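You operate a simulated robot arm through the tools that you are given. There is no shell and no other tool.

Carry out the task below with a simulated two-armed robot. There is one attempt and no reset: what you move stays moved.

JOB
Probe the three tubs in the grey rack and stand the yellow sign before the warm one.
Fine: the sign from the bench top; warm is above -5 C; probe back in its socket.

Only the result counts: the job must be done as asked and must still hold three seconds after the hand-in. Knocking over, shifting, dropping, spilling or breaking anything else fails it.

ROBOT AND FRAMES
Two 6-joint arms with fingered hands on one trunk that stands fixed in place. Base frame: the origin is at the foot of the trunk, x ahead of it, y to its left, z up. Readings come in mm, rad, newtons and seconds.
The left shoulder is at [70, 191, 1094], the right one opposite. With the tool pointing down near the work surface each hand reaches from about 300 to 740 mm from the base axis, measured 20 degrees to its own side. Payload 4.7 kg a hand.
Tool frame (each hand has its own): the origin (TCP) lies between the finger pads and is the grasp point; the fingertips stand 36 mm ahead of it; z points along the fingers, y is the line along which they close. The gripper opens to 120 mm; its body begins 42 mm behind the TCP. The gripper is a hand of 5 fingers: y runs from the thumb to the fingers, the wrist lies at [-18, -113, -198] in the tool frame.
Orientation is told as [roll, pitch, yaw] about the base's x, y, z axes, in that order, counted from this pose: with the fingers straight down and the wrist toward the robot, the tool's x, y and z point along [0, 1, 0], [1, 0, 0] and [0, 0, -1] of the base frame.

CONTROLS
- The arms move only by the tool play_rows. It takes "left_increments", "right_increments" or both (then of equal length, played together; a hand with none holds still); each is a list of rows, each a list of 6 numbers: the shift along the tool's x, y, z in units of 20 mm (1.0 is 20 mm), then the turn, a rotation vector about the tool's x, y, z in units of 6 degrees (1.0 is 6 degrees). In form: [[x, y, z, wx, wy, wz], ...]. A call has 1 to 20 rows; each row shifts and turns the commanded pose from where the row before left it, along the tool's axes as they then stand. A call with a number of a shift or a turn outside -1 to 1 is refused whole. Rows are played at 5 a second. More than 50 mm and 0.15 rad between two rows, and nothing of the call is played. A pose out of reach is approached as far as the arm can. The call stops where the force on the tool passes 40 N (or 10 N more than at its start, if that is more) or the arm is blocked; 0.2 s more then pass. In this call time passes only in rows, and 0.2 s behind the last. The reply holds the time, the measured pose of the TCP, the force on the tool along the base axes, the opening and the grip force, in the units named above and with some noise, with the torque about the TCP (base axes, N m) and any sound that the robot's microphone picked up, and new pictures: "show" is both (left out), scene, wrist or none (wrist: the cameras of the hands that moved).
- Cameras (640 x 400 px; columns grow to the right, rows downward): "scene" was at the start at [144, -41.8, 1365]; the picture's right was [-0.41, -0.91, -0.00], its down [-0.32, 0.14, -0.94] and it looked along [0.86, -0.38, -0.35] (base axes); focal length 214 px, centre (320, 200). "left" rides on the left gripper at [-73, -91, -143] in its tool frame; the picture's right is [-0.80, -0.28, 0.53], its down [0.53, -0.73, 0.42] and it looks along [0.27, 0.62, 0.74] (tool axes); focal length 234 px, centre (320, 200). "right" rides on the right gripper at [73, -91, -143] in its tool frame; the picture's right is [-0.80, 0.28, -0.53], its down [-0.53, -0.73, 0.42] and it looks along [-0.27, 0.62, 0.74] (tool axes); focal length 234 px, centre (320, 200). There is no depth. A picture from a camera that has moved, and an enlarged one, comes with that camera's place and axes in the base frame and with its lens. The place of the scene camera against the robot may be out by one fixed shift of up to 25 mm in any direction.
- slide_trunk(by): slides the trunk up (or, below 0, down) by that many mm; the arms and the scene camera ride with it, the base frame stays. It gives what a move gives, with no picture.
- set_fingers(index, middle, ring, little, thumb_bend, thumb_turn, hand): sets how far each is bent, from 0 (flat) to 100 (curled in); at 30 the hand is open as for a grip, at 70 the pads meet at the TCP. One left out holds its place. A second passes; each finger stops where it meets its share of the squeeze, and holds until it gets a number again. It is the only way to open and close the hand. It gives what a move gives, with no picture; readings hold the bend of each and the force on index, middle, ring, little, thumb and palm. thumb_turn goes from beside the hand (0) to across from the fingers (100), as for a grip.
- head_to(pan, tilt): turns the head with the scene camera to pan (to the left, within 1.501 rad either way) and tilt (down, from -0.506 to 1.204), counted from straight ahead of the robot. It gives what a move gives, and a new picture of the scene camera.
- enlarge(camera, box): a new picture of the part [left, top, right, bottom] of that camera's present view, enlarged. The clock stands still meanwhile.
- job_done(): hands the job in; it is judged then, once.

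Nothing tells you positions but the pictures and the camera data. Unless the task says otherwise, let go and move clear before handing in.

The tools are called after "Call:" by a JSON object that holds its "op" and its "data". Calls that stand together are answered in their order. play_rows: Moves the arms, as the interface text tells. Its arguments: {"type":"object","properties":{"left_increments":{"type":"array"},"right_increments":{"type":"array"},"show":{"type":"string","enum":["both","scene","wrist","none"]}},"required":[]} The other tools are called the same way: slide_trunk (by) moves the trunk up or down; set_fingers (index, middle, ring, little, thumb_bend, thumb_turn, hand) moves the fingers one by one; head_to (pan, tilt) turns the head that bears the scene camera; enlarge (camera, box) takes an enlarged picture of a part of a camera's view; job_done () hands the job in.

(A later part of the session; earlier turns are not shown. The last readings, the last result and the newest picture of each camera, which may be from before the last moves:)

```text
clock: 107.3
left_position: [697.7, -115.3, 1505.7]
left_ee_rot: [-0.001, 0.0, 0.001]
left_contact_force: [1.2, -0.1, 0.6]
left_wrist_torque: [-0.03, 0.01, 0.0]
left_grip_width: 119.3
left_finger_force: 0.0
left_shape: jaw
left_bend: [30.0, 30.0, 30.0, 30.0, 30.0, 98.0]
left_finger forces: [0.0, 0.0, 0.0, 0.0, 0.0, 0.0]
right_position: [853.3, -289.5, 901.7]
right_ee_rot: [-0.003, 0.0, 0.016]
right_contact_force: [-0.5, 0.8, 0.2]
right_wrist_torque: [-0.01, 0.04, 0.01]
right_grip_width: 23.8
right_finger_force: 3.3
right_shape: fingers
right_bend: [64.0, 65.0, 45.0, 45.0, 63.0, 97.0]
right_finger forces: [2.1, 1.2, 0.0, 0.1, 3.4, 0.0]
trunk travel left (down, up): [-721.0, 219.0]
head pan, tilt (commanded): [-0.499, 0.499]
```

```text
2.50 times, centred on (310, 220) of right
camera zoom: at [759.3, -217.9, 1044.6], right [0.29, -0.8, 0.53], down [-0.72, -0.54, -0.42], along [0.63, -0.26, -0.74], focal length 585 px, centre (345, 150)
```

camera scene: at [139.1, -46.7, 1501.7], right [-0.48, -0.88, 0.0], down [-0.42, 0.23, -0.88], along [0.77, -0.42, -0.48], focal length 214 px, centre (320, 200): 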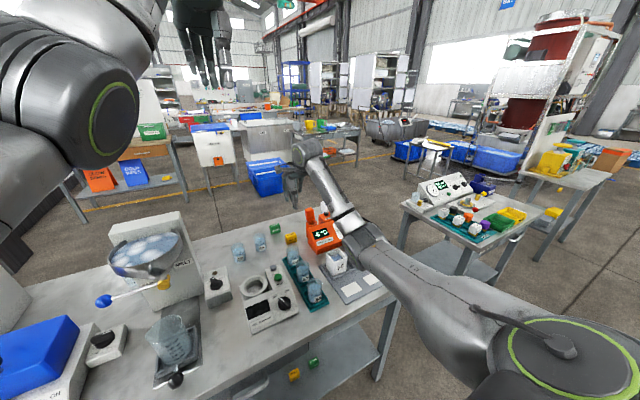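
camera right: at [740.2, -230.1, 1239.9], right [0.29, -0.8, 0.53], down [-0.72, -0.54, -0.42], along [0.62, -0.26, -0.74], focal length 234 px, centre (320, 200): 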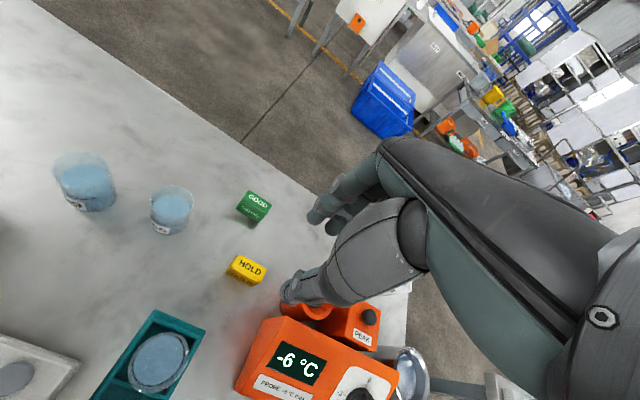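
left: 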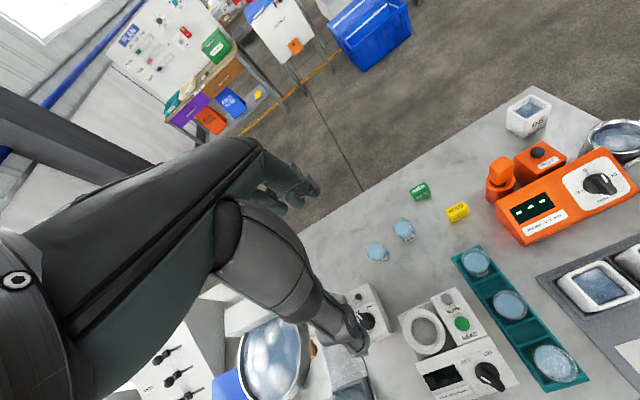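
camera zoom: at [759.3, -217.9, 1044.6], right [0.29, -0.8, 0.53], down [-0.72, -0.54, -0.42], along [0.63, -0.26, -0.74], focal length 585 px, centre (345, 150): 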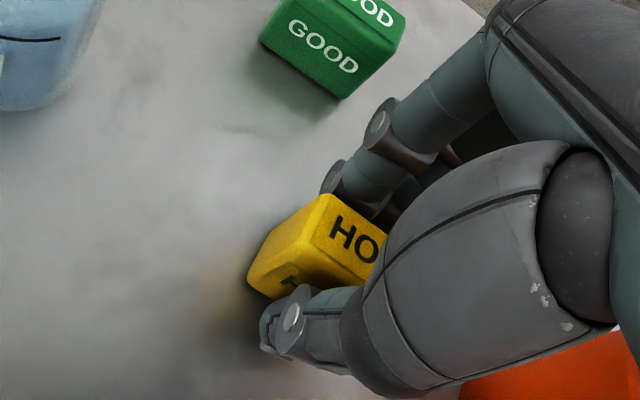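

The thumb, index and middle fingers all bear on the sign (grip width 24 mm). I'll tighten and check before lifting.

Call:
{"op": "set_fingers", "data": {"hand": "right", "index": 74, "middle": 74, "thumb_bend": 71}}

Call:
{"op": "enlarge", "data": {"camera": "scene", "box": [270, 200, 340, 250]}}

```text
clock: 108.3
left_position: [699.2, -115.6, 1505.7]
left_ee_rot: [0.001, 0.001, 0.001]
left_contact_force: [0.0, 0.3, 0.0]
left_wrist_torque: [-0.02, -0.02, 0.0]
left_grip_width: 119.6
left_finger_force: 0.1
left_shape: jaw
left_bend: [30.0, 30.0, 30.0, 30.0, 30.0, 98.0]
left_finger forces: [0.1, 0.0, 0.0, 0.0, 0.0, 0.0]
right_position: [852.5, -289.9, 901.8]
right_ee_rot: [-0.002, 0.0, 0.016]
right_contact_force: [-0.8, -0.3, -0.2]
right_wrist_torque: [-0.06, 0.04, -0.02]
right_grip_width: 22.2
right_finger_force: 14.4
right_shape: fingers
right_bend: [71.0, 72.0, 45.0, 45.0, 63.0, 96.0]
right_finger forces: [8.1, 5.7, 0.0, 0.0, 13.8, 0.1]
trunk travel left (down, up): [-721.0, 219.0]
head pan, tilt (commanded): [-0.499, 0.499]
```

```text
8.00 times, centred on (305, 225) of scene
camera zoom: at [139.2, -47.3, 1501.6], right [-0.48, -0.88, 0.0], down [-0.42, 0.23, -0.88], along [0.77, -0.42, -0.48], focal length 1716 px, centre (440, 0)
```

zoom: 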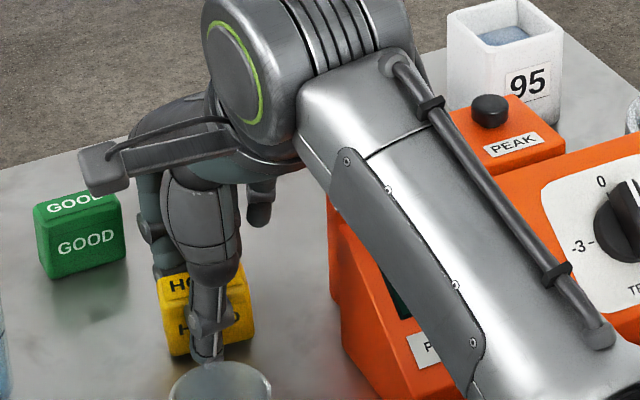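

The grip is firm (about 14 N). I'll lift 20 mm and check how the sign hangs.

Call:
{"op": "play_rows", "data": {"right_increments": [[0, 0, -0.5, 0, 0, 0], [0, 0, -0.5, 0, 0, 0]], "show": "none"}}

Call:
{"op": "enlarge", "data": {"camera": "scene", "box": [270, 200, 340, 250]}}

Call:
{"op": "enlarge", "data": {"camera": "right", "box": [220, 140, 400, 300]}}

```text
clock: 108.9
left_position: [698.0, -114.7, 1506.1]
left_ee_rot: [-0.001, 0.001, -0.001]
left_contact_force: [-0.4, 0.1, 0.4]
left_wrist_torque: [-0.02, -0.04, 0.03]
left_grip_width: 119.5
left_finger_force: 0.1
left_shape: jaw
left_bend: [30.0, 30.0, 30.0, 30.0, 30.0, 98.0]
left_finger forces: [0.1, 0.0, 0.1, 0.0, 0.0, 0.0]
right_position: [852.2, -288.2, 922.0]
right_ee_rot: [-0.004, -0.002, 0.016]
right_contact_force: [-0.2, -0.2, 0.2]
right_wrist_torque: [0.05, 0.01, 0.0]
right_grip_width: 21.9
right_finger_force: 13.9
right_shape: fingers
right_bend: [71.0, 72.0, 45.0, 45.0, 63.0, 96.0]
right_finger forces: [8.1, 5.7, 0.1, 0.0, 13.8, 0.0]
trunk travel left (down, up): [-721.0, 219.0]
head pan, tilt (commanded): [-0.499, 0.499]
```

```text
8.00 times, centred on (305, 225) of scene
camera zoom: at [139.1, -47.2, 1501.6], right [-0.48, -0.88, 0.0], down [-0.42, 0.23, -0.88], along [0.77, -0.42, -0.48], focal length 1716 px, centre (440, 0)
```

zoom: 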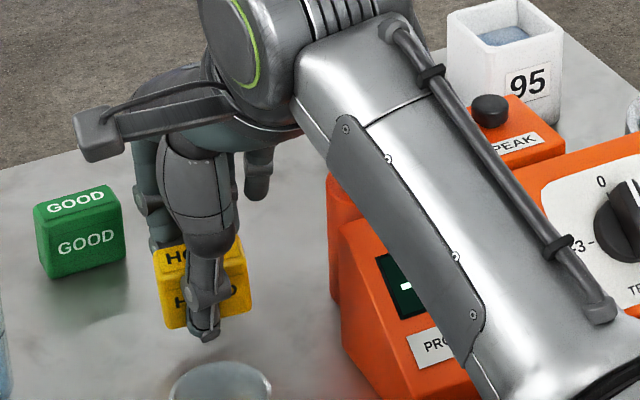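

```text
2.50 times, centred on (310, 220) of right
camera zoom: at [758.3, -216.9, 1064.1], right [0.29, -0.8, 0.53], down [-0.72, -0.54, -0.42], along [0.63, -0.26, -0.74], focal length 585 px, centre (345, 150)
```

zoom: 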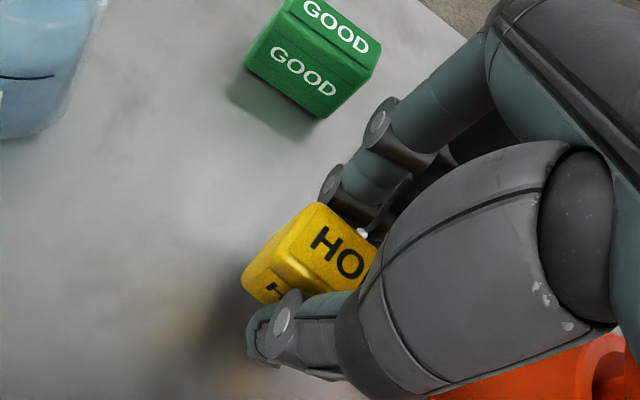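

The sign is held. I'll raise it well clear of everything first.

Call:
{"op": "play_rows", "data": {"right_increments": [[0, 0, -1, 0, 0, 0], [0, 0, -1, 0, 0, 0], [0, 0, -1, 0, 0, 0], [0, 0, -1, 0, 0, 0], [0, 0, -1, 0, 0, 0], [0, 0, -1, 0, 0, 0], [0, 0, -1, 0, 0, 0], [0, 0, -1, 0, 0, 0]], "show": "both"}}

Call:
{"op": "enlarge", "data": {"camera": "scene", "box": [250, 150, 350, 225]}}

Call:
{"op": "enlarge", "data": {"camera": "right", "box": [220, 140, 400, 300]}}

```text
clock: 110.7
left_position: [698.4, -115.2, 1505.7]
left_ee_rot: [0.0, -0.001, -0.001]
left_contact_force: [-0.5, -0.1, 0.2]
left_wrist_torque: [-0.02, 0.0, 0.0]
left_grip_width: 119.5
left_finger_force: 0.0
left_shape: jaw
left_bend: [30.0, 30.0, 30.0, 30.0, 30.0, 98.0]
left_finger forces: [0.0, 0.1, 0.0, 0.0, 0.1, 0.1]
right_position: [850.0, -286.9, 1082.9]
right_ee_rot: [-0.002, 0.001, 0.016]
right_contact_force: [0.3, 0.3, -0.1]
right_wrist_torque: [0.01, -0.03, 0.01]
right_grip_width: 22.0
right_finger_force: 14.0
right_shape: fingers
right_bend: [71.0, 72.0, 45.0, 45.0, 63.0, 96.0]
right_finger forces: [8.3, 5.6, 0.0, 0.0, 13.8, 0.0]
trunk travel left (down, up): [-721.0, 219.0]
head pan, tilt (commanded): [-0.499, 0.499]
camera scene: at [138.9, -47.0, 1501.6], right [-0.48, -0.88, 0.0], down [-0.42, 0.23, -0.88], along [0.77, -0.42, -0.48], focal length 214 px, centre (320, 200)
camera right: at [756.7, -215.8, 1225.3], right [0.29, -0.8, 0.53], down [-0.72, -0.54, -0.42], along [0.62, -0.26, -0.74], focal length 234 px, centre (320, 200)
```

scene: 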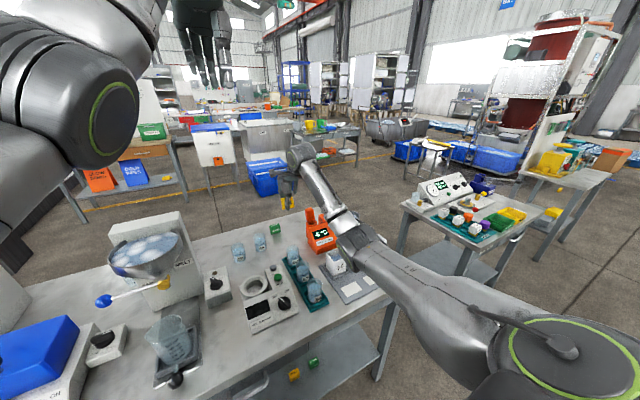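
right: 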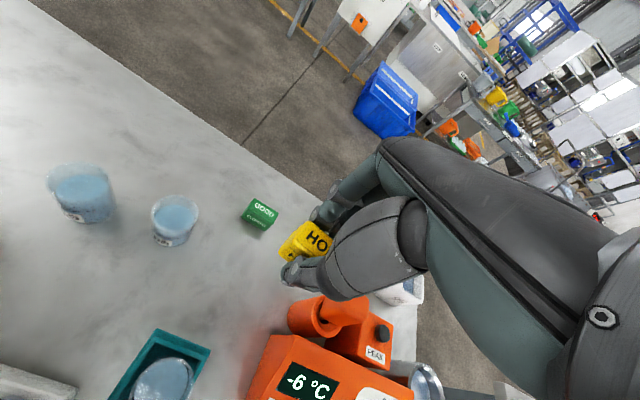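

```text
5.33 times, centred on (300, 188) of scene
camera zoom: at [138.9, -47.0, 1501.6], right [-0.48, -0.88, 0.0], down [-0.42, 0.23, -0.88], along [0.77, -0.42, -0.48], focal length 1144 px, centre (427, 267)
```

zoom: 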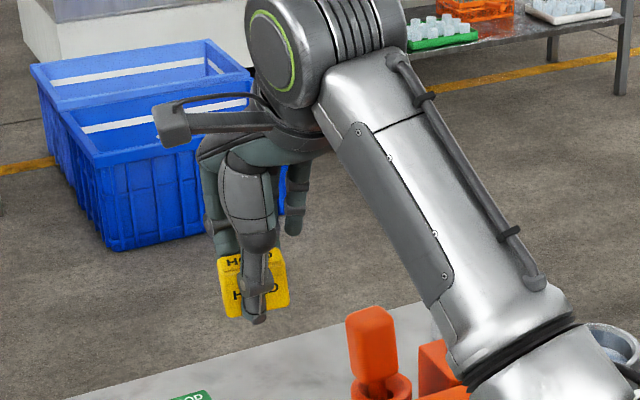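

```text
2.50 times, centred on (310, 220) of right
camera zoom: at [756.7, -215.8, 1225.3], right [0.29, -0.8, 0.53], down [-0.72, -0.54, -0.42], along [0.62, -0.26, -0.74], focal length 585 px, centre (345, 150)
```

zoom: 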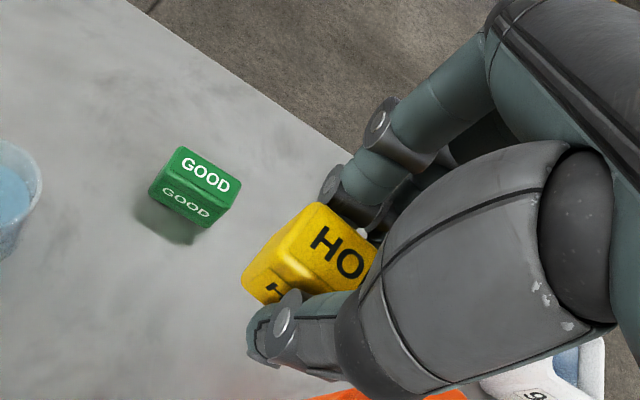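

The sign is steady in the hand. I'll now move inward toward the card in short calls, checking that the arm can hold yaw 0 on the way.

Call:
{"op": "play_rows", "data": {"right_increments": [[-0.27, -1, 0, 0, 0, 0], [-0.27, -1, 0, 0, 0, 0], [-0.27, -1, 0, 0, 0, 0], [-0.27, -1, 0, 0, 0, 0]], "show": "none"}}

Call:
{"op": "play_rows", "data": {"right_increments": [[-0.27, -1, 0, 0, 0, 0], [-0.27, -1, 0, 0, 0, 0]], "show": "none"}}

```text
clock: 111.7
left_position: [696.5, -116.6, 1507.1]
left_ee_rot: [-0.002, 0.0, -0.001]
left_contact_force: [-0.3, -0.1, 0.2]
left_wrist_torque: [0.01, 0.0, 0.01]
left_grip_width: 119.8
left_finger_force: 0.2
left_shape: jaw
left_bend: [30.0, 30.0, 30.0, 30.0, 30.0, 98.0]
left_finger forces: [0.0, 0.0, 0.0, 0.0, 0.1, 0.0]
right_position: [770.5, -311.5, 1082.1]
right_ee_rot: [-0.003, 0.001, 0.015]
right_contact_force: [-0.6, 0.3, 0.4]
right_wrist_torque: [0.0, 0.01, 0.0]
right_grip_width: 22.2
right_finger_force: 13.7
right_shape: fingers
right_bend: [71.0, 72.0, 45.0, 45.0, 63.0, 96.0]
right_finger forces: [8.3, 5.6, 0.0, 0.1, 13.7, 0.0]
trunk travel left (down, up): [-721.0, 219.0]
head pan, tilt (commanded): [-0.499, 0.499]
```

```text
clock: 112.3
left_position: [696.8, -116.6, 1506.9]
left_ee_rot: [0.0, 0.0, -0.001]
left_contact_force: [-1.0, -0.3, -0.4]
left_wrist_torque: [0.0, 0.01, 0.0]
left_grip_width: 119.4
left_finger_force: 0.0
left_shape: jaw
left_bend: [30.0, 30.0, 30.0, 30.0, 30.0, 98.0]
left_finger forces: [0.0, 0.1, 0.1, 0.0, 0.0, 0.0]
right_position: [730.4, -323.0, 1082.0]
right_ee_rot: [-0.002, -0.003, 0.016]
right_contact_force: [0.4, 0.0, 0.4]
right_wrist_torque: [0.03, -0.03, -0.03]
right_grip_width: 21.8
right_finger_force: 13.6
right_shape: fingers
right_bend: [71.0, 72.0, 45.0, 45.0, 63.0, 96.0]
right_finger forces: [8.2, 5.6, 0.0, 0.0, 13.9, 0.0]
trunk travel left (down, up): [-721.0, 219.0]
head pan, tilt (commanded): [-0.499, 0.499]
```

That's fine so far. I'll continue and check the arm's elbow clearance in the scene picture.

Call:
{"op": "play_rows", "data": {"right_increments": [[-0.27, -1, 0, 0, 0, 0], [-0.27, -1, 0, 0, 0, 0], [-0.27, -1, 0, 0, 0, 0]], "show": "scene"}}

```text
clock: 113.1
left_position: [697.5, -116.3, 1506.7]
left_ee_rot: [-0.001, -0.001, 0.0]
left_contact_force: [-0.5, 0.5, 0.1]
left_wrist_torque: [0.01, 0.02, -0.01]
left_grip_width: 119.4
left_finger_force: 0.0
left_shape: jaw
left_bend: [30.0, 30.0, 30.0, 30.0, 30.0, 98.0]
left_finger forces: [0.1, 0.1, 0.1, 0.1, 0.0, 0.0]
right_position: [673.3, -340.2, 1083.0]
right_ee_rot: [-0.003, -0.001, 0.015]
right_contact_force: [-0.5, 0.0, -0.6]
right_wrist_torque: [0.01, 0.03, 0.0]
right_grip_width: 22.1
right_finger_force: 13.9
right_shape: fingers
right_bend: [71.0, 72.0, 45.0, 45.0, 63.0, 96.0]
right_finger forces: [8.2, 5.5, 0.0, 0.0, 13.8, 0.0]
trunk travel left (down, up): [-721.0, 219.0]
head pan, tilt (commanded): [-0.499, 0.499]
camera scene: at [138.8, -47.6, 1501.7], right [-0.48, -0.88, 0.0], down [-0.42, 0.23, -0.88], along [0.77, -0.42, -0.48], focal length 214 px, centre (320, 200)
```

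scene: 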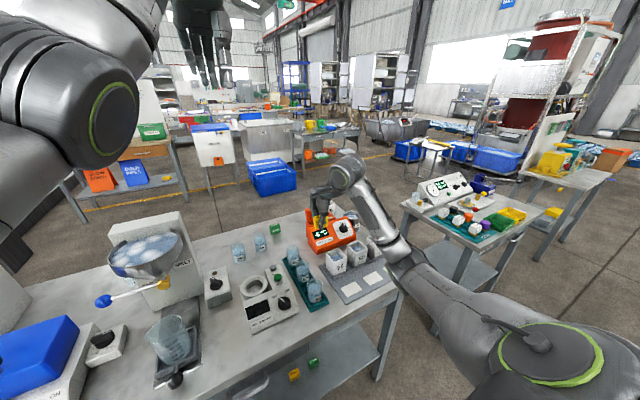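

The elbow stays high in front of the bench. I'll continue inward in short steps.

Call:
{"op": "play_rows", "data": {"right_increments": [[-0.23, -1, 0, 0, 0, 0], [-0.23, -1, 0, 0, 0, 0]], "show": "none"}}

Call:
{"op": "play_rows", "data": {"right_increments": [[-0.23, -1, 0, 0, 0, 0], [-0.23, -1, 0, 0, 0, 0]], "show": "none"}}

```text
clock: 113.7
left_position: [697.1, -116.9, 1506.3]
left_ee_rot: [0.001, -0.001, 0.001]
left_contact_force: [-0.4, -0.1, 0.1]
left_wrist_torque: [0.02, -0.03, -0.02]
left_grip_width: 119.7
left_finger_force: 0.0
left_shape: jaw
left_bend: [30.0, 30.0, 30.0, 30.0, 30.0, 98.0]
left_finger forces: [0.0, 0.1, 0.0, 0.0, 0.0, 0.0]
right_position: [631.0, -350.6, 1082.6]
right_ee_rot: [-0.001, -0.002, 0.015]
right_contact_force: [0.3, 0.3, -0.8]
right_wrist_torque: [0.04, 0.02, -0.01]
right_grip_width: 22.0
right_finger_force: 14.2
right_shape: fingers
right_bend: [71.0, 72.0, 45.0, 45.0, 63.0, 96.0]
right_finger forces: [8.1, 5.5, 0.1, 0.0, 13.8, 0.0]
trunk travel left (down, up): [-721.0, 219.0]
head pan, tilt (commanded): [-0.499, 0.499]
```

```text
clock: 114.3
left_position: [696.0, -116.1, 1506.7]
left_ee_rot: [0.0, -0.003, 0.0]
left_contact_force: [-0.7, -0.3, 0.2]
left_wrist_torque: [0.03, -0.03, -0.01]
left_grip_width: 119.6
left_finger_force: 0.1
left_shape: jaw
left_bend: [30.0, 30.0, 30.0, 30.0, 30.0, 98.0]
left_finger forces: [0.0, 0.0, 0.0, 0.1, 0.1, 0.0]
right_position: [593.2, -360.7, 1084.0]
right_ee_rot: [-0.004, -0.004, 0.016]
right_contact_force: [-0.7, 0.5, -0.1]
right_wrist_torque: [0.0, 0.0, -0.01]
right_grip_width: 22.1
right_finger_force: 13.8
right_shape: fingers
right_bend: [71.0, 72.0, 45.0, 45.0, 63.0, 96.0]
right_finger forces: [8.3, 5.6, 0.0, 0.0, 13.8, 0.0]
trunk travel left (down, up): [-721.0, 219.0]
head pan, tilt (commanded): [-0.499, 0.499]
```

That's still in reach at yaw 0. I'll continue to above the card in front of tub 95.

Call:
{"op": "play_rows", "data": {"right_increments": [[-0.2, -1, 0, 0, 0, 0], [-0.2, -1, 0, 0, 0, 0]], "show": "none"}}

Call:
{"op": "play_rows", "data": {"right_increments": [[-0.2, -0.9, 0, 0, 0, 0], [-0.2, -0.9, 0, 0, 0, 0]], "show": "both"}}

```text
clock: 114.9
left_position: [696.6, -115.1, 1507.7]
left_ee_rot: [-0.001, -0.002, 0.001]
left_contact_force: [0.1, 0.7, 0.0]
left_wrist_torque: [-0.01, -0.04, 0.02]
left_grip_width: 119.5
left_finger_force: 0.1
left_shape: jaw
left_bend: [30.0, 30.0, 30.0, 30.0, 30.0, 98.0]
left_finger forces: [0.0, 0.0, 0.1, 0.1, 0.0, 0.0]
right_position: [552.1, -368.0, 1082.0]
right_ee_rot: [-0.002, -0.002, 0.017]
right_contact_force: [-1.3, -0.2, 0.1]
right_wrist_torque: [-0.02, -0.02, 0.02]
right_grip_width: 22.1
right_finger_force: 13.8
right_shape: fingers
right_bend: [71.0, 72.0, 45.0, 45.0, 63.0, 96.0]
right_finger forces: [8.1, 5.5, 0.0, 0.1, 13.8, 0.0]
trunk travel left (down, up): [-721.0, 219.0]
head pan, tilt (commanded): [-0.499, 0.499]
```

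```text
clock: 115.5
left_position: [695.7, -116.8, 1507.8]
left_ee_rot: [0.001, -0.001, -0.001]
left_contact_force: [0.1, -0.3, 0.5]
left_wrist_torque: [0.0, -0.05, -0.01]
left_grip_width: 120.1
left_finger_force: 0.1
left_shape: jaw
left_bend: [30.0, 30.0, 30.0, 30.0, 30.0, 98.0]
left_finger forces: [0.0, 0.1, 0.0, 0.0, 0.1, 0.1]
right_position: [514.5, -377.1, 1084.1]
right_ee_rot: [-0.004, -0.001, 0.016]
right_contact_force: [-0.8, -0.1, -0.8]
right_wrist_torque: [0.01, -0.01, -0.03]
right_grip_width: 22.1
right_finger_force: 13.6
right_shape: fingers
right_bend: [71.0, 72.0, 45.0, 45.0, 63.0, 96.0]
right_finger forces: [8.2, 5.5, 0.0, 0.1, 13.8, 0.0]
trunk travel left (down, up): [-721.0, 219.0]
head pan, tilt (commanded): [-0.499, 0.499]
camera scene: at [137.2, -48.2, 1501.8], right [-0.48, -0.88, 0.0], down [-0.42, 0.23, -0.88], along [0.77, -0.42, -0.48], focal length 214 px, centre (320, 200)
camera right: at [422.0, -307.0, 1226.8], right [0.29, -0.8, 0.53], down [-0.72, -0.54, -0.42], along [0.63, -0.26, -0.74], focal length 234 px, centre (320, 200)
```

scene: 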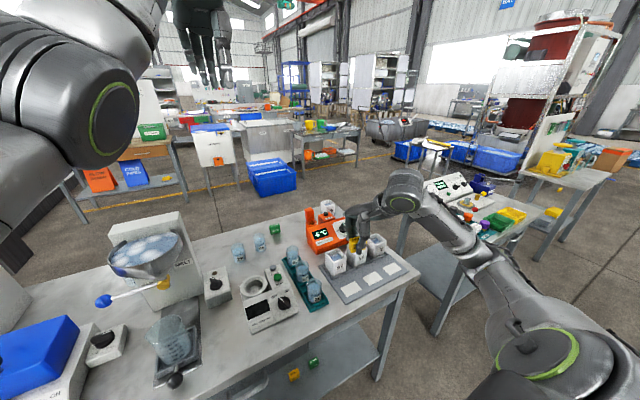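
right: 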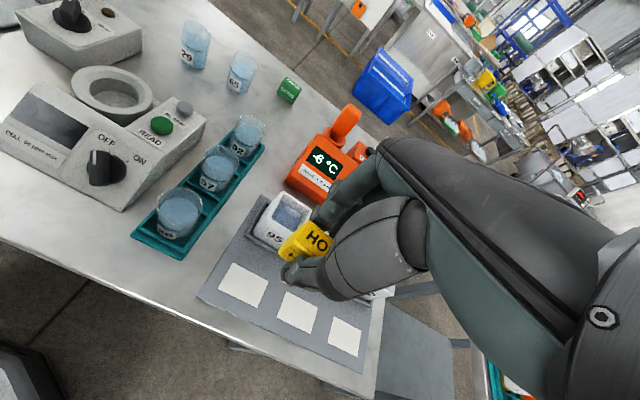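

I'm over the card with yaw 0 kept. I'll zoom in to measure the card and the hanging sign before lowering.

Call:
{"op": "enlarge", "data": {"camera": "right", "box": [190, 180, 370, 340]}}

Call:
{"op": "enlarge", "data": {"camera": "scene", "box": [310, 200, 430, 310]}}

Call:
{"op": "enlarge", "data": {"camera": "left", "box": [480, 220, 640, 370]}}

```text
2.50 times, centred on (280, 260) of right
camera zoom: at [422.0, -307.0, 1226.8], right [0.29, -0.8, 0.53], down [-0.72, -0.54, -0.42], along [0.63, -0.26, -0.74], focal length 585 px, centre (420, 50)
```

zoom: 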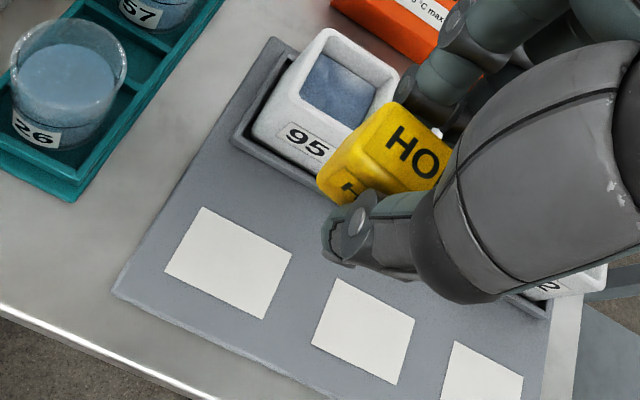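

```text
3.64 times, centred on (370, 255) of scene
camera zoom: at [137.2, -48.2, 1501.8], right [-0.48, -0.88, 0.0], down [-0.42, 0.23, -0.88], along [0.77, -0.42, -0.48], focal length 780 px, centre (138, 0)
```

zoom: 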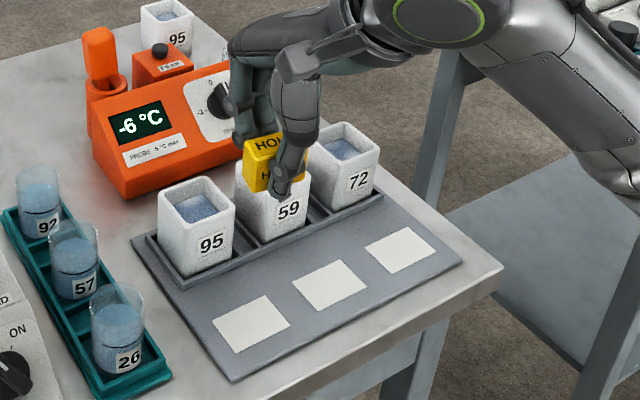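

```text
2.67 times, centred on (560, 295) of left
camera zoom: at [604.3, -188.8, 1650.1], right [-0.28, -0.8, -0.53], down [-0.73, 0.53, -0.43], along [0.62, 0.27, -0.74], focal length 624 px, centre (-320, -53)
```

zoom: 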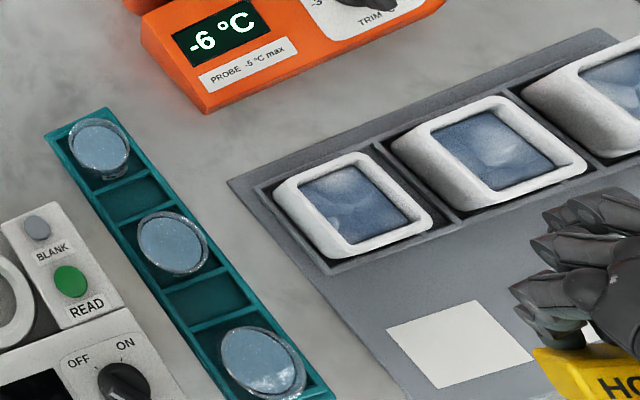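

The card in front of tub 95 is centred at (513, -375). The spare ring and little fingers could come near the rack's front edge, so I'll fold them in a bit, then lower to z≈935.

Call:
{"op": "set_fingers", "data": {"hand": "right", "ring": 60, "little": 60}}

Call:
{"op": "play_rows", "data": {"right_increments": [[0.01, 0.03, 0.93, 0, 0, 0], [0.01, 0.03, 0.93, 0, 0, 0], [0.01, 0.03, 0.93, 0, 0, 0], [0.01, 0.03, 0.93, 0, 0, 0], [0.01, 0.03, 0.93, 0, 0, 0], [0.01, 0.03, 0.93, 0, 0, 0]], "show": "scene"}}

Call:
{"op": "enlarge", "data": {"camera": "scene", "box": [320, 220, 400, 300]}}

Call:
{"op": "enlarge", "data": {"camera": "right", "box": [200, 160, 380, 320]}}

```text
clock: 116.5
left_position: [697.7, -116.3, 1505.6]
left_ee_rot: [0.0, -0.001, -0.001]
left_contact_force: [-0.6, -0.6, -0.2]
left_wrist_torque: [0.01, 0.03, 0.01]
left_grip_width: 119.8
left_finger_force: 0.0
left_shape: jaw
left_bend: [30.0, 30.0, 30.0, 30.0, 30.0, 98.0]
left_finger forces: [0.1, 0.0, 0.0, 0.0, 0.0, 0.2]
right_position: [516.4, -378.6, 1084.2]
right_ee_rot: [-0.003, -0.002, 0.015]
right_contact_force: [0.0, -0.1, -0.9]
right_wrist_torque: [0.0, 0.02, 0.01]
right_grip_width: 22.2
right_finger_force: 13.3
right_shape: fingers
right_bend: [71.0, 72.0, 60.0, 60.0, 63.0, 96.0]
right_finger forces: [8.1, 5.5, 0.1, 0.0, 13.7, 0.1]
trunk travel left (down, up): [-721.0, 219.0]
head pan, tilt (commanded): [-0.499, 0.499]
```

```text
clock: 117.9
left_position: [698.7, -115.5, 1506.3]
left_ee_rot: [0.0, 0.0, -0.001]
left_contact_force: [1.1, 0.0, 0.2]
left_wrist_torque: [0.01, 0.01, 0.02]
left_grip_width: 119.7
left_finger_force: 0.2
left_shape: jaw
left_bend: [30.0, 30.0, 30.0, 30.0, 30.0, 98.0]
left_finger forces: [0.1, 0.0, 0.0, 0.1, 0.1, 0.1]
right_position: [521.5, -377.7, 971.8]
right_ee_rot: [-0.004, -0.002, 0.016]
right_contact_force: [-0.2, -0.6, -0.2]
right_wrist_torque: [-0.04, 0.02, 0.03]
right_grip_width: 21.9
right_finger_force: 14.4
right_shape: fingers
right_bend: [71.0, 72.0, 60.0, 60.0, 63.0, 96.0]
right_finger forces: [8.3, 5.3, 0.0, 0.0, 13.8, 0.1]
trunk travel left (down, up): [-721.0, 219.0]
head pan, tilt (commanded): [-0.499, 0.499]
camera scene: at [139.3, -47.5, 1501.7], right [-0.48, -0.88, 0.0], down [-0.42, 0.23, -0.88], along [0.77, -0.42, -0.48], focal length 214 px, centre (320, 200)
```

scene: 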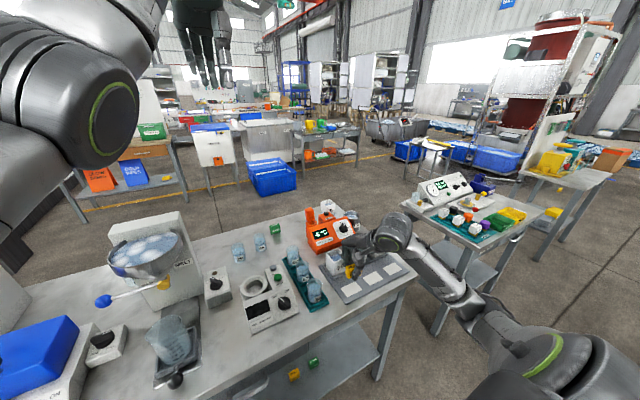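

```text
5.00 times, centred on (360, 260) of scene
camera zoom: at [139.3, -47.5, 1501.7], right [-0.48, -0.88, 0.0], down [-0.42, 0.23, -0.88], along [0.77, -0.42, -0.48], focal length 1072 px, centre (120, -100)
```

zoom: 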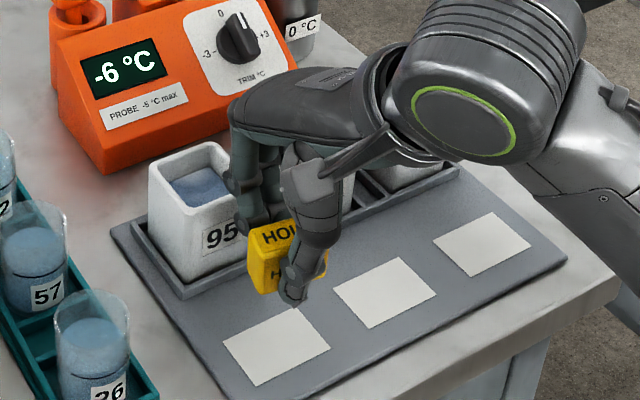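

```text
2.50 times, centred on (290, 240) of right
camera zoom: at [428.1, -305.3, 1114.8], right [0.29, -0.8, 0.53], down [-0.72, -0.54, -0.42], along [0.63, -0.26, -0.74], focal length 585 px, centre (395, 100)
```

zoom: 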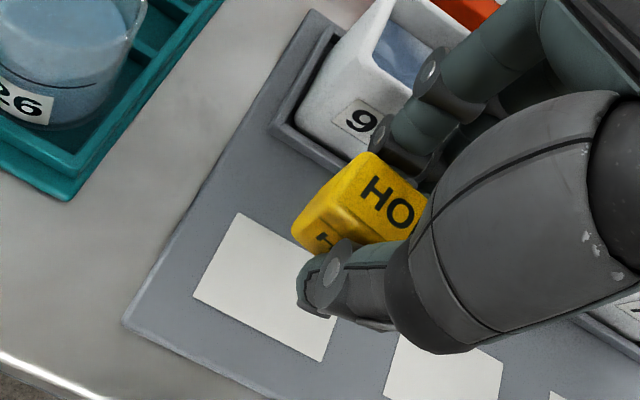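

The alignment over the card looks right, and the fingers keep about 25 mm from tub 95. I'll lower 48 mm, then ease down until the sign touches.

Call:
{"op": "play_rows", "data": {"right_increments": [[0.04, -0.02, 0.8, 0, 0, 0], [0.04, -0.02, 0.8, 0, 0, 0], [0.04, -0.02, 0.8, 0, 0, 0]], "show": "none"}}

Call:
{"op": "enlarge", "data": {"camera": "scene", "box": [320, 220, 400, 300]}}

Call:
{"op": "enlarge", "data": {"camera": "right", "box": [200, 160, 380, 320]}}

```text
clock: 118.7
left_position: [698.2, -115.1, 1506.6]
left_ee_rot: [0.001, 0.0, -0.001]
left_contact_force: [0.4, -0.4, 0.2]
left_wrist_torque: [-0.04, 0.01, -0.01]
left_grip_width: 119.7
left_finger_force: 0.0
left_shape: jaw
left_bend: [30.0, 30.0, 30.0, 30.0, 30.0, 98.0]
left_finger forces: [0.1, 0.0, 0.1, 0.0, 0.0, 0.0]
right_position: [520.3, -373.0, 924.2]
right_ee_rot: [-0.001, -0.002, 0.016]
right_contact_force: [0.4, -0.4, -0.5]
right_wrist_torque: [0.0, 0.0, -0.01]
right_grip_width: 22.1
right_finger_force: 13.7
right_shape: fingers
right_bend: [71.0, 72.0, 60.0, 60.0, 63.0, 96.0]
right_finger forces: [8.4, 5.5, 0.1, 0.1, 13.7, 0.0]
trunk travel left (down, up): [-721.0, 219.0]
head pan, tilt (commanded): [-0.499, 0.499]
```

```text
5.00 times, centred on (360, 260) of scene
camera zoom: at [139.0, -47.5, 1501.7], right [-0.48, -0.88, 0.0], down [-0.42, 0.23, -0.88], along [0.77, -0.42, -0.48], focal length 1072 px, centre (120, -100)
```

zoom: 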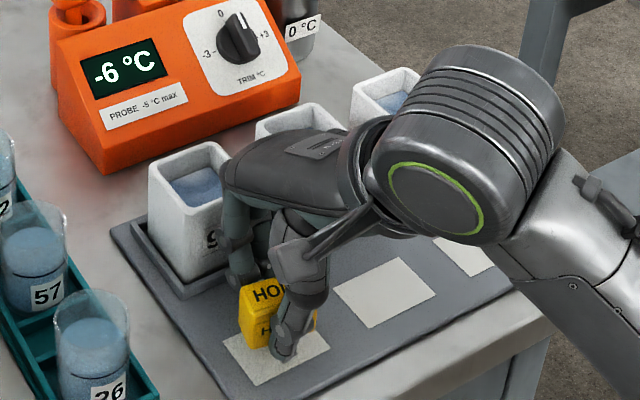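

```text
2.50 times, centred on (290, 240) of right
camera zoom: at [426.9, -301.0, 1066.6], right [0.29, -0.8, 0.53], down [-0.72, -0.55, -0.42], along [0.63, -0.26, -0.74], focal length 585 px, centre (395, 100)
```

zoom: 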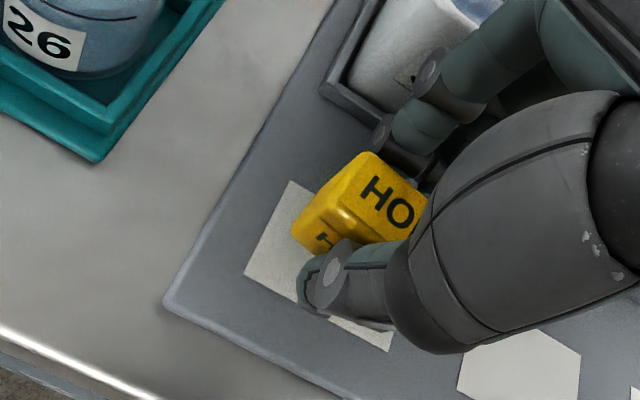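

The sign is just above the card. I'll ease down in small steps and watch for contact force.

Call:
{"op": "play_rows", "data": {"right_increments": [[-0.08, 0, 0.35, 0, 0, 0]], "show": "none"}}

Call:
{"op": "play_rows", "data": {"right_increments": [[0, 0, 0.2, 0, 0, 0]], "show": "none"}}

Call:
{"op": "enlarge", "data": {"camera": "scene", "box": [330, 240, 390, 300]}}

```text
clock: 119.1
left_position: [698.0, -115.4, 1506.2]
left_ee_rot: [0.001, 0.002, 0.0]
left_contact_force: [-0.8, 0.4, 0.3]
left_wrist_torque: [0.02, 0.0, -0.02]
left_grip_width: 119.5
left_finger_force: 0.1
left_shape: jaw
left_bend: [30.0, 30.0, 30.0, 30.0, 30.0, 98.0]
left_finger forces: [0.0, 0.0, 0.0, 0.0, 0.0, 0.0]
right_position: [520.1, -375.6, 917.1]
right_ee_rot: [-0.004, 0.0, 0.015]
right_contact_force: [0.2, -0.6, 0.3]
right_wrist_torque: [0.03, -0.01, 0.01]
right_grip_width: 22.0
right_finger_force: 13.5
right_shape: fingers
right_bend: [71.0, 72.0, 60.0, 60.0, 63.0, 96.0]
right_finger forces: [8.4, 5.4, 0.0, 0.0, 13.8, 0.1]
trunk travel left (down, up): [-721.0, 219.0]
head pan, tilt (commanded): [-0.499, 0.499]
```

```text
clock: 119.5
left_position: [698.8, -114.4, 1506.5]
left_ee_rot: [-0.003, 0.001, 0.002]
left_contact_force: [-0.1, -0.1, -0.4]
left_wrist_torque: [-0.01, 0.0, 0.02]
left_grip_width: 119.5
left_finger_force: 0.0
left_shape: jaw
left_bend: [30.0, 30.0, 30.0, 30.0, 30.0, 98.0]
left_finger forces: [0.0, 0.0, 0.1, 0.1, 0.0, 0.2]
right_position: [520.1, -375.0, 911.4]
right_ee_rot: [-0.003, 0.0, 0.017]
right_contact_force: [0.5, -0.1, 0.3]
right_wrist_torque: [0.0, 0.02, -0.01]
right_grip_width: 21.8
right_finger_force: 14.0
right_shape: fingers
right_bend: [71.0, 72.0, 60.0, 60.0, 63.0, 96.0]
right_finger forces: [8.4, 5.4, 0.0, 0.0, 13.8, 0.0]
trunk travel left (down, up): [-721.0, 219.0]
head pan, tilt (commanded): [-0.499, 0.499]
```

```text
6.67 times, centred on (360, 270) of scene
camera zoom: at [139.1, -47.4, 1501.6], right [-0.48, -0.88, 0.0], down [-0.42, 0.23, -0.88], along [0.77, -0.42, -0.48], focal length 1430 px, centre (53, -267)
```

zoom: 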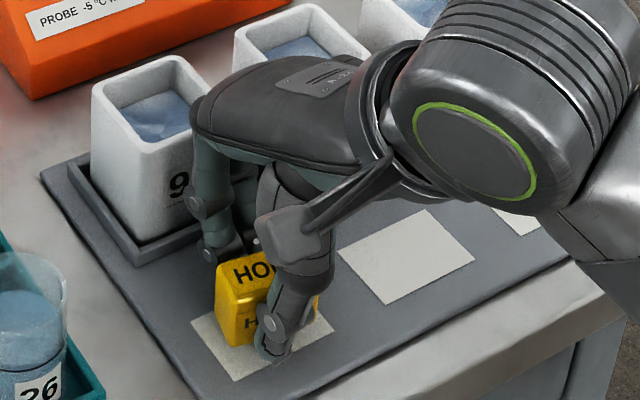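

No contact yet. I'll continue in 3 mm steps.

Call:
{"op": "play_rows", "data": {"right_increments": [[0, 0, 0.15, 0, 0, 0]], "show": "none"}}

Call:
{"op": "play_rows", "data": {"right_increments": [[0, 0, 0.1, 0, 0, 0]], "show": "none"}}

```text
clock: 119.9
left_position: [698.6, -115.6, 1505.6]
left_ee_rot: [0.001, 0.0, 0.002]
left_contact_force: [-0.4, -0.1, 0.1]
left_wrist_torque: [0.01, 0.02, -0.02]
left_grip_width: 119.8
left_finger_force: 0.0
left_shape: jaw
left_bend: [30.0, 30.0, 30.0, 30.0, 30.0, 98.0]
left_finger forces: [0.1, 0.1, 0.0, 0.0, 0.0, 0.0]
right_position: [520.3, -375.3, 909.5]
right_ee_rot: [-0.004, -0.001, 0.016]
right_contact_force: [-0.1, 0.7, 0.1]
right_wrist_torque: [-0.04, 0.02, -0.01]
right_grip_width: 21.8
right_finger_force: 13.8
right_shape: fingers
right_bend: [71.0, 72.0, 60.0, 60.0, 63.0, 96.0]
right_finger forces: [8.3, 5.4, 0.1, 0.1, 13.8, 0.1]
trunk travel left (down, up): [-721.0, 219.0]
head pan, tilt (commanded): [-0.499, 0.499]
```

```text
clock: 120.3
left_position: [698.6, -115.2, 1505.9]
left_ee_rot: [0.0, -0.001, 0.001]
left_contact_force: [0.4, -0.3, 0.8]
left_wrist_torque: [-0.02, -0.01, -0.01]
left_grip_width: 119.7
left_finger_force: 0.2
left_shape: jaw
left_bend: [30.0, 30.0, 30.0, 30.0, 30.0, 98.0]
left_finger forces: [0.0, 0.0, 0.0, 0.1, 0.1, 0.0]
right_position: [520.2, -374.7, 906.5]
right_ee_rot: [-0.001, -0.003, 0.016]
right_contact_force: [0.8, -0.6, -0.5]
right_wrist_torque: [-0.03, -0.02, 0.03]
right_grip_width: 21.8
right_finger_force: 14.1
right_shape: fingers
right_bend: [71.0, 72.0, 60.0, 60.0, 63.0, 96.0]
right_finger forces: [8.4, 5.3, 0.0, 0.0, 13.8, 0.0]
trunk travel left (down, up): [-721.0, 219.0]
head pan, tilt (commanded): [-0.499, 0.499]
```

There's still nothing. I'll go another 2 mm, then 2 more.

Call:
{"op": "play_rows", "data": {"right_increments": [[0, 0, 0.1, 0, 0, 0]], "show": "none"}}

Call:
{"op": "enlarge", "data": {"camera": "scene", "box": [330, 250, 380, 300]}}

```text
clock: 120.7
left_position: [697.4, -114.9, 1506.8]
left_ee_rot: [-0.001, 0.0, -0.001]
left_contact_force: [-0.2, 1.0, -0.6]
left_wrist_torque: [0.01, 0.01, 0.03]
left_grip_width: 119.7
left_finger_force: 0.0
left_shape: jaw
left_bend: [30.0, 30.0, 30.0, 30.0, 30.0, 98.0]
left_finger forces: [0.1, 0.0, 0.0, 0.0, 0.1, 0.1]
right_position: [520.3, -374.8, 905.3]
right_ee_rot: [-0.004, -0.001, 0.015]
right_contact_force: [-0.2, -0.5, 3.0]
right_wrist_torque: [-0.01, 0.03, 0.05]
right_grip_width: 21.8
right_finger_force: 14.3
right_shape: fingers
right_bend: [71.0, 72.0, 60.0, 60.0, 63.0, 96.0]
right_finger forces: [9.0, 5.3, 0.0, 0.0, 13.5, 0.1]
trunk travel left (down, up): [-721.0, 219.0]
head pan, tilt (commanded): [-0.499, 0.499]
```

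```text
8.00 times, centred on (355, 275) of scene
camera zoom: at [138.5, -47.3, 1501.8], right [-0.48, -0.88, 0.0], down [-0.42, 0.23, -0.88], along [0.77, -0.42, -0.48], focal length 1716 px, centre (40, -400)
```

zoom: 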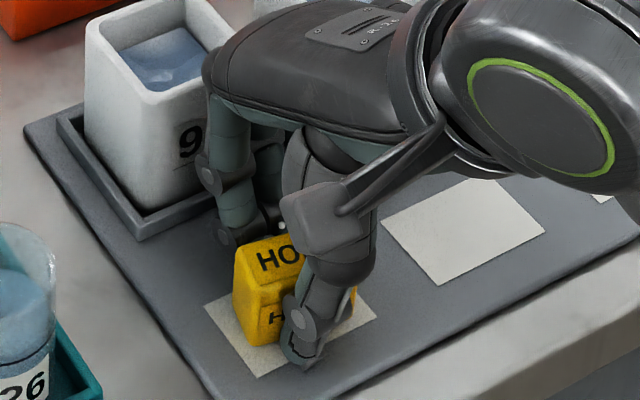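

The sign touches down (3 N). I'll press 2 mm more so it squares up on the card, then release.

Call:
{"op": "play_rows", "data": {"right_increments": [[0, 0, 0.1, 0, 0, 0]], "show": "none"}}

Call:
{"op": "enlarge", "data": {"camera": "right", "box": [220, 180, 380, 300]}}

```text
clock: 121.1
left_position: [696.0, -115.0, 1508.7]
left_ee_rot: [-0.002, -0.001, -0.002]
left_contact_force: [0.4, -1.3, -0.2]
left_wrist_torque: [-0.01, -0.03, 0.02]
left_grip_width: 119.6
left_finger_force: 0.2
left_shape: jaw
left_bend: [30.0, 30.0, 30.0, 30.0, 30.0, 98.0]
left_finger forces: [0.0, 0.0, 0.1, 0.1, 0.0, 0.0]
right_position: [519.6, -374.5, 905.0]
right_ee_rot: [-0.003, -0.004, 0.015]
right_contact_force: [1.5, -3.0, 12.9]
right_wrist_torque: [0.09, 0.24, 0.02]
right_grip_width: 21.7
right_finger_force: 20.3
right_shape: fingers
right_bend: [72.0, 73.0, 60.0, 60.0, 64.0, 96.0]
right_finger forces: [10.6, 5.9, 0.0, 0.0, 24.6, 0.0]
trunk travel left (down, up): [-721.0, 219.0]
head pan, tilt (commanded): [-0.499, 0.499]
```

```text
3.33 times, centred on (300, 240) of right
camera zoom: at [425.6, -302.9, 1047.4], right [0.29, -0.8, 0.53], down [-0.72, -0.55, -0.43], along [0.63, -0.26, -0.73], focal length 781 px, centre (387, 67)
```

zoom: 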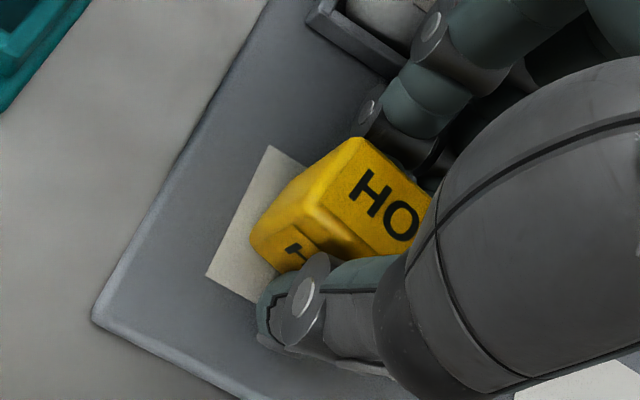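

I'll relieve the downward load first, then open the fingers just enough to let go.

Call:
{"op": "play_rows", "data": {"right_increments": [[0, 0, -0.04, 0, 0, 0]], "show": "none"}}

Call:
{"op": "set_fingers", "data": {"hand": "right", "index": 66, "middle": 66, "thumb_bend": 59}}

Call:
{"op": "enlarge", "data": {"camera": "scene", "box": [330, 250, 380, 300]}}

Call:
{"op": "enlarge", "data": {"camera": "right", "box": [220, 180, 380, 300]}}

```text
clock: 121.5
left_position: [697.2, -113.8, 1507.0]
left_ee_rot: [0.0, -0.001, 0.001]
left_contact_force: [-0.4, 0.2, -0.7]
left_wrist_torque: [0.04, 0.0, 0.06]
left_grip_width: 119.6
left_finger_force: 0.2
left_shape: jaw
left_bend: [30.0, 30.0, 30.0, 30.0, 30.0, 98.0]
left_finger forces: [0.0, 0.0, 0.0, 0.1, 0.0, 0.1]
right_position: [518.5, -374.4, 905.7]
right_ee_rot: [-0.007, -0.005, 0.015]
right_contact_force: [3.1, -3.5, 19.6]
right_wrist_torque: [0.11, 0.42, 0.05]
right_grip_width: 21.9
right_finger_force: 24.0
right_shape: fingers
right_bend: [72.0, 73.0, 60.0, 60.0, 64.0, 96.0]
right_finger forces: [10.8, 6.7, 0.0, 0.0, 31.8, 0.0]
trunk travel left (down, up): [-721.0, 219.0]
head pan, tilt (commanded): [-0.499, 0.499]
```

```text
clock: 122.5
left_position: [695.5, -112.1, 1507.9]
left_ee_rot: [-0.002, -0.002, 0.001]
left_contact_force: [-0.8, 0.6, -0.3]
left_wrist_torque: [0.03, 0.02, 0.0]
left_grip_width: 119.6
left_finger_force: 0.1
left_shape: jaw
left_bend: [30.0, 30.0, 30.0, 30.0, 30.0, 98.0]
left_finger forces: [0.0, 0.1, 0.0, 0.0, 0.1, 0.0]
right_position: [517.5, -375.2, 904.9]
right_ee_rot: [-0.005, -0.004, 0.016]
right_contact_force: [1.9, 3.0, 24.6]
right_wrist_torque: [0.32, 0.6, -0.07]
right_grip_width: 24.7
right_finger_force: 13.0
right_shape: fingers
right_bend: [65.0, 66.0, 60.0, 60.0, 62.0, 97.0]
right_finger forces: [1.6, 0.1, 0.1, 0.0, 24.8, 0.0]
trunk travel left (down, up): [-721.0, 219.0]
head pan, tilt (commanded): [-0.499, 0.499]
```

```text
8.00 times, centred on (355, 275) of scene
camera zoom: at [136.8, -45.2, 1502.0], right [-0.48, -0.88, 0.0], down [-0.42, 0.23, -0.88], along [0.77, -0.42, -0.48], focal length 1716 px, centre (40, -400)
```

zoom: 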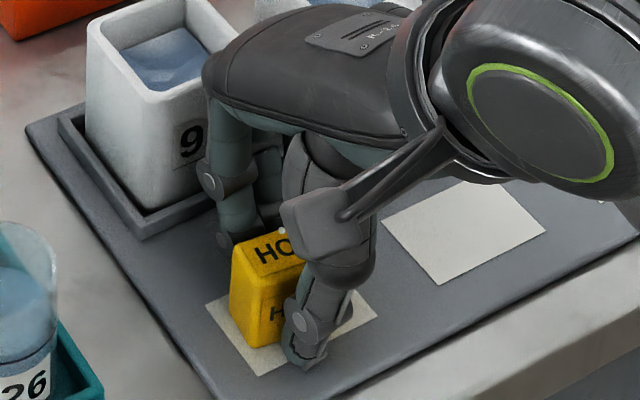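

```text
3.33 times, centred on (300, 240) of right
camera zoom: at [424.8, -301.9, 1047.5], right [0.29, -0.8, 0.53], down [-0.72, -0.55, -0.42], along [0.63, -0.26, -0.73], focal length 781 px, centre (387, 67)
```

zoom: 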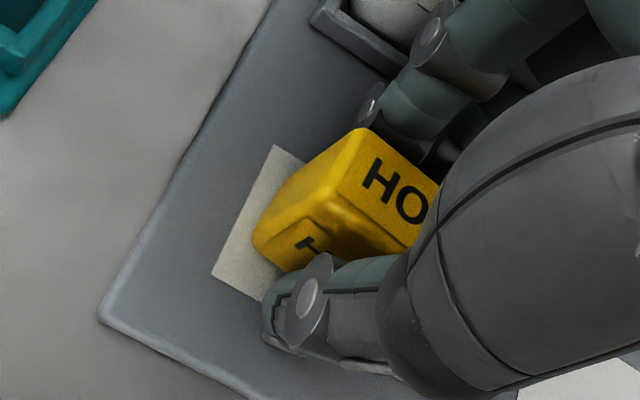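

The thumb tip is pushing on the plate (25 N), so I'll raise a few millimetres right away to unload it.

Call:
{"op": "play_rows", "data": {"right_increments": [[0, 0, -0.2, 0, 0, 0]], "show": "none"}}

Call:
{"op": "enlarge", "data": {"camera": "scene", "box": [330, 250, 380, 300]}}

Call:
{"op": "enlarge", "data": {"camera": "right", "box": [220, 180, 380, 300]}}

```text
clock: 122.9
left_position: [699.7, -117.5, 1504.7]
left_ee_rot: [0.0, 0.0, -0.001]
left_contact_force: [-0.3, -0.4, -0.5]
left_wrist_torque: [-0.04, 0.02, -0.01]
left_grip_width: 119.5
left_finger_force: 0.0
left_shape: jaw
left_bend: [30.0, 30.0, 30.0, 30.0, 30.0, 98.0]
left_finger forces: [0.0, 0.0, 0.1, 0.1, 0.1, 0.0]
right_position: [519.2, -376.7, 906.3]
right_ee_rot: [-0.002, 0.005, 0.013]
right_contact_force: [0.7, -0.6, 0.2]
right_wrist_torque: [0.03, 0.02, -0.01]
right_grip_width: 26.2
right_finger_force: 0.4
right_shape: fingers
right_bend: [66.0, 66.0, 60.0, 60.0, 59.0, 97.0]
right_finger forces: [0.2, 0.0, 0.0, 0.0, 0.2, 0.0]
trunk travel left (down, up): [-721.0, 219.0]
head pan, tilt (commanded): [-0.499, 0.499]
```

```text
8.00 times, centred on (355, 275) of scene
camera zoom: at [140.0, -48.3, 1501.0], right [-0.48, -0.88, 0.0], down [-0.42, 0.23, -0.88], along [0.77, -0.42, -0.48], focal length 1716 px, centre (40, -400)
```

zoom: 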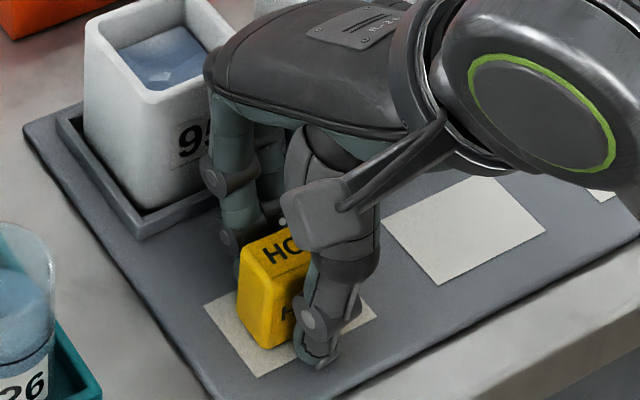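

```text
3.33 times, centred on (300, 240) of right
camera zoom: at [427.2, -304.4, 1048.8], right [0.29, -0.8, 0.53], down [-0.73, -0.54, -0.42], along [0.62, -0.26, -0.74], focal length 781 px, centre (387, 67)
```

zoom: 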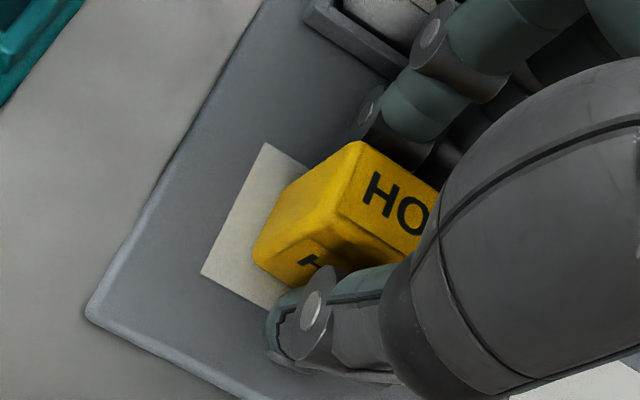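

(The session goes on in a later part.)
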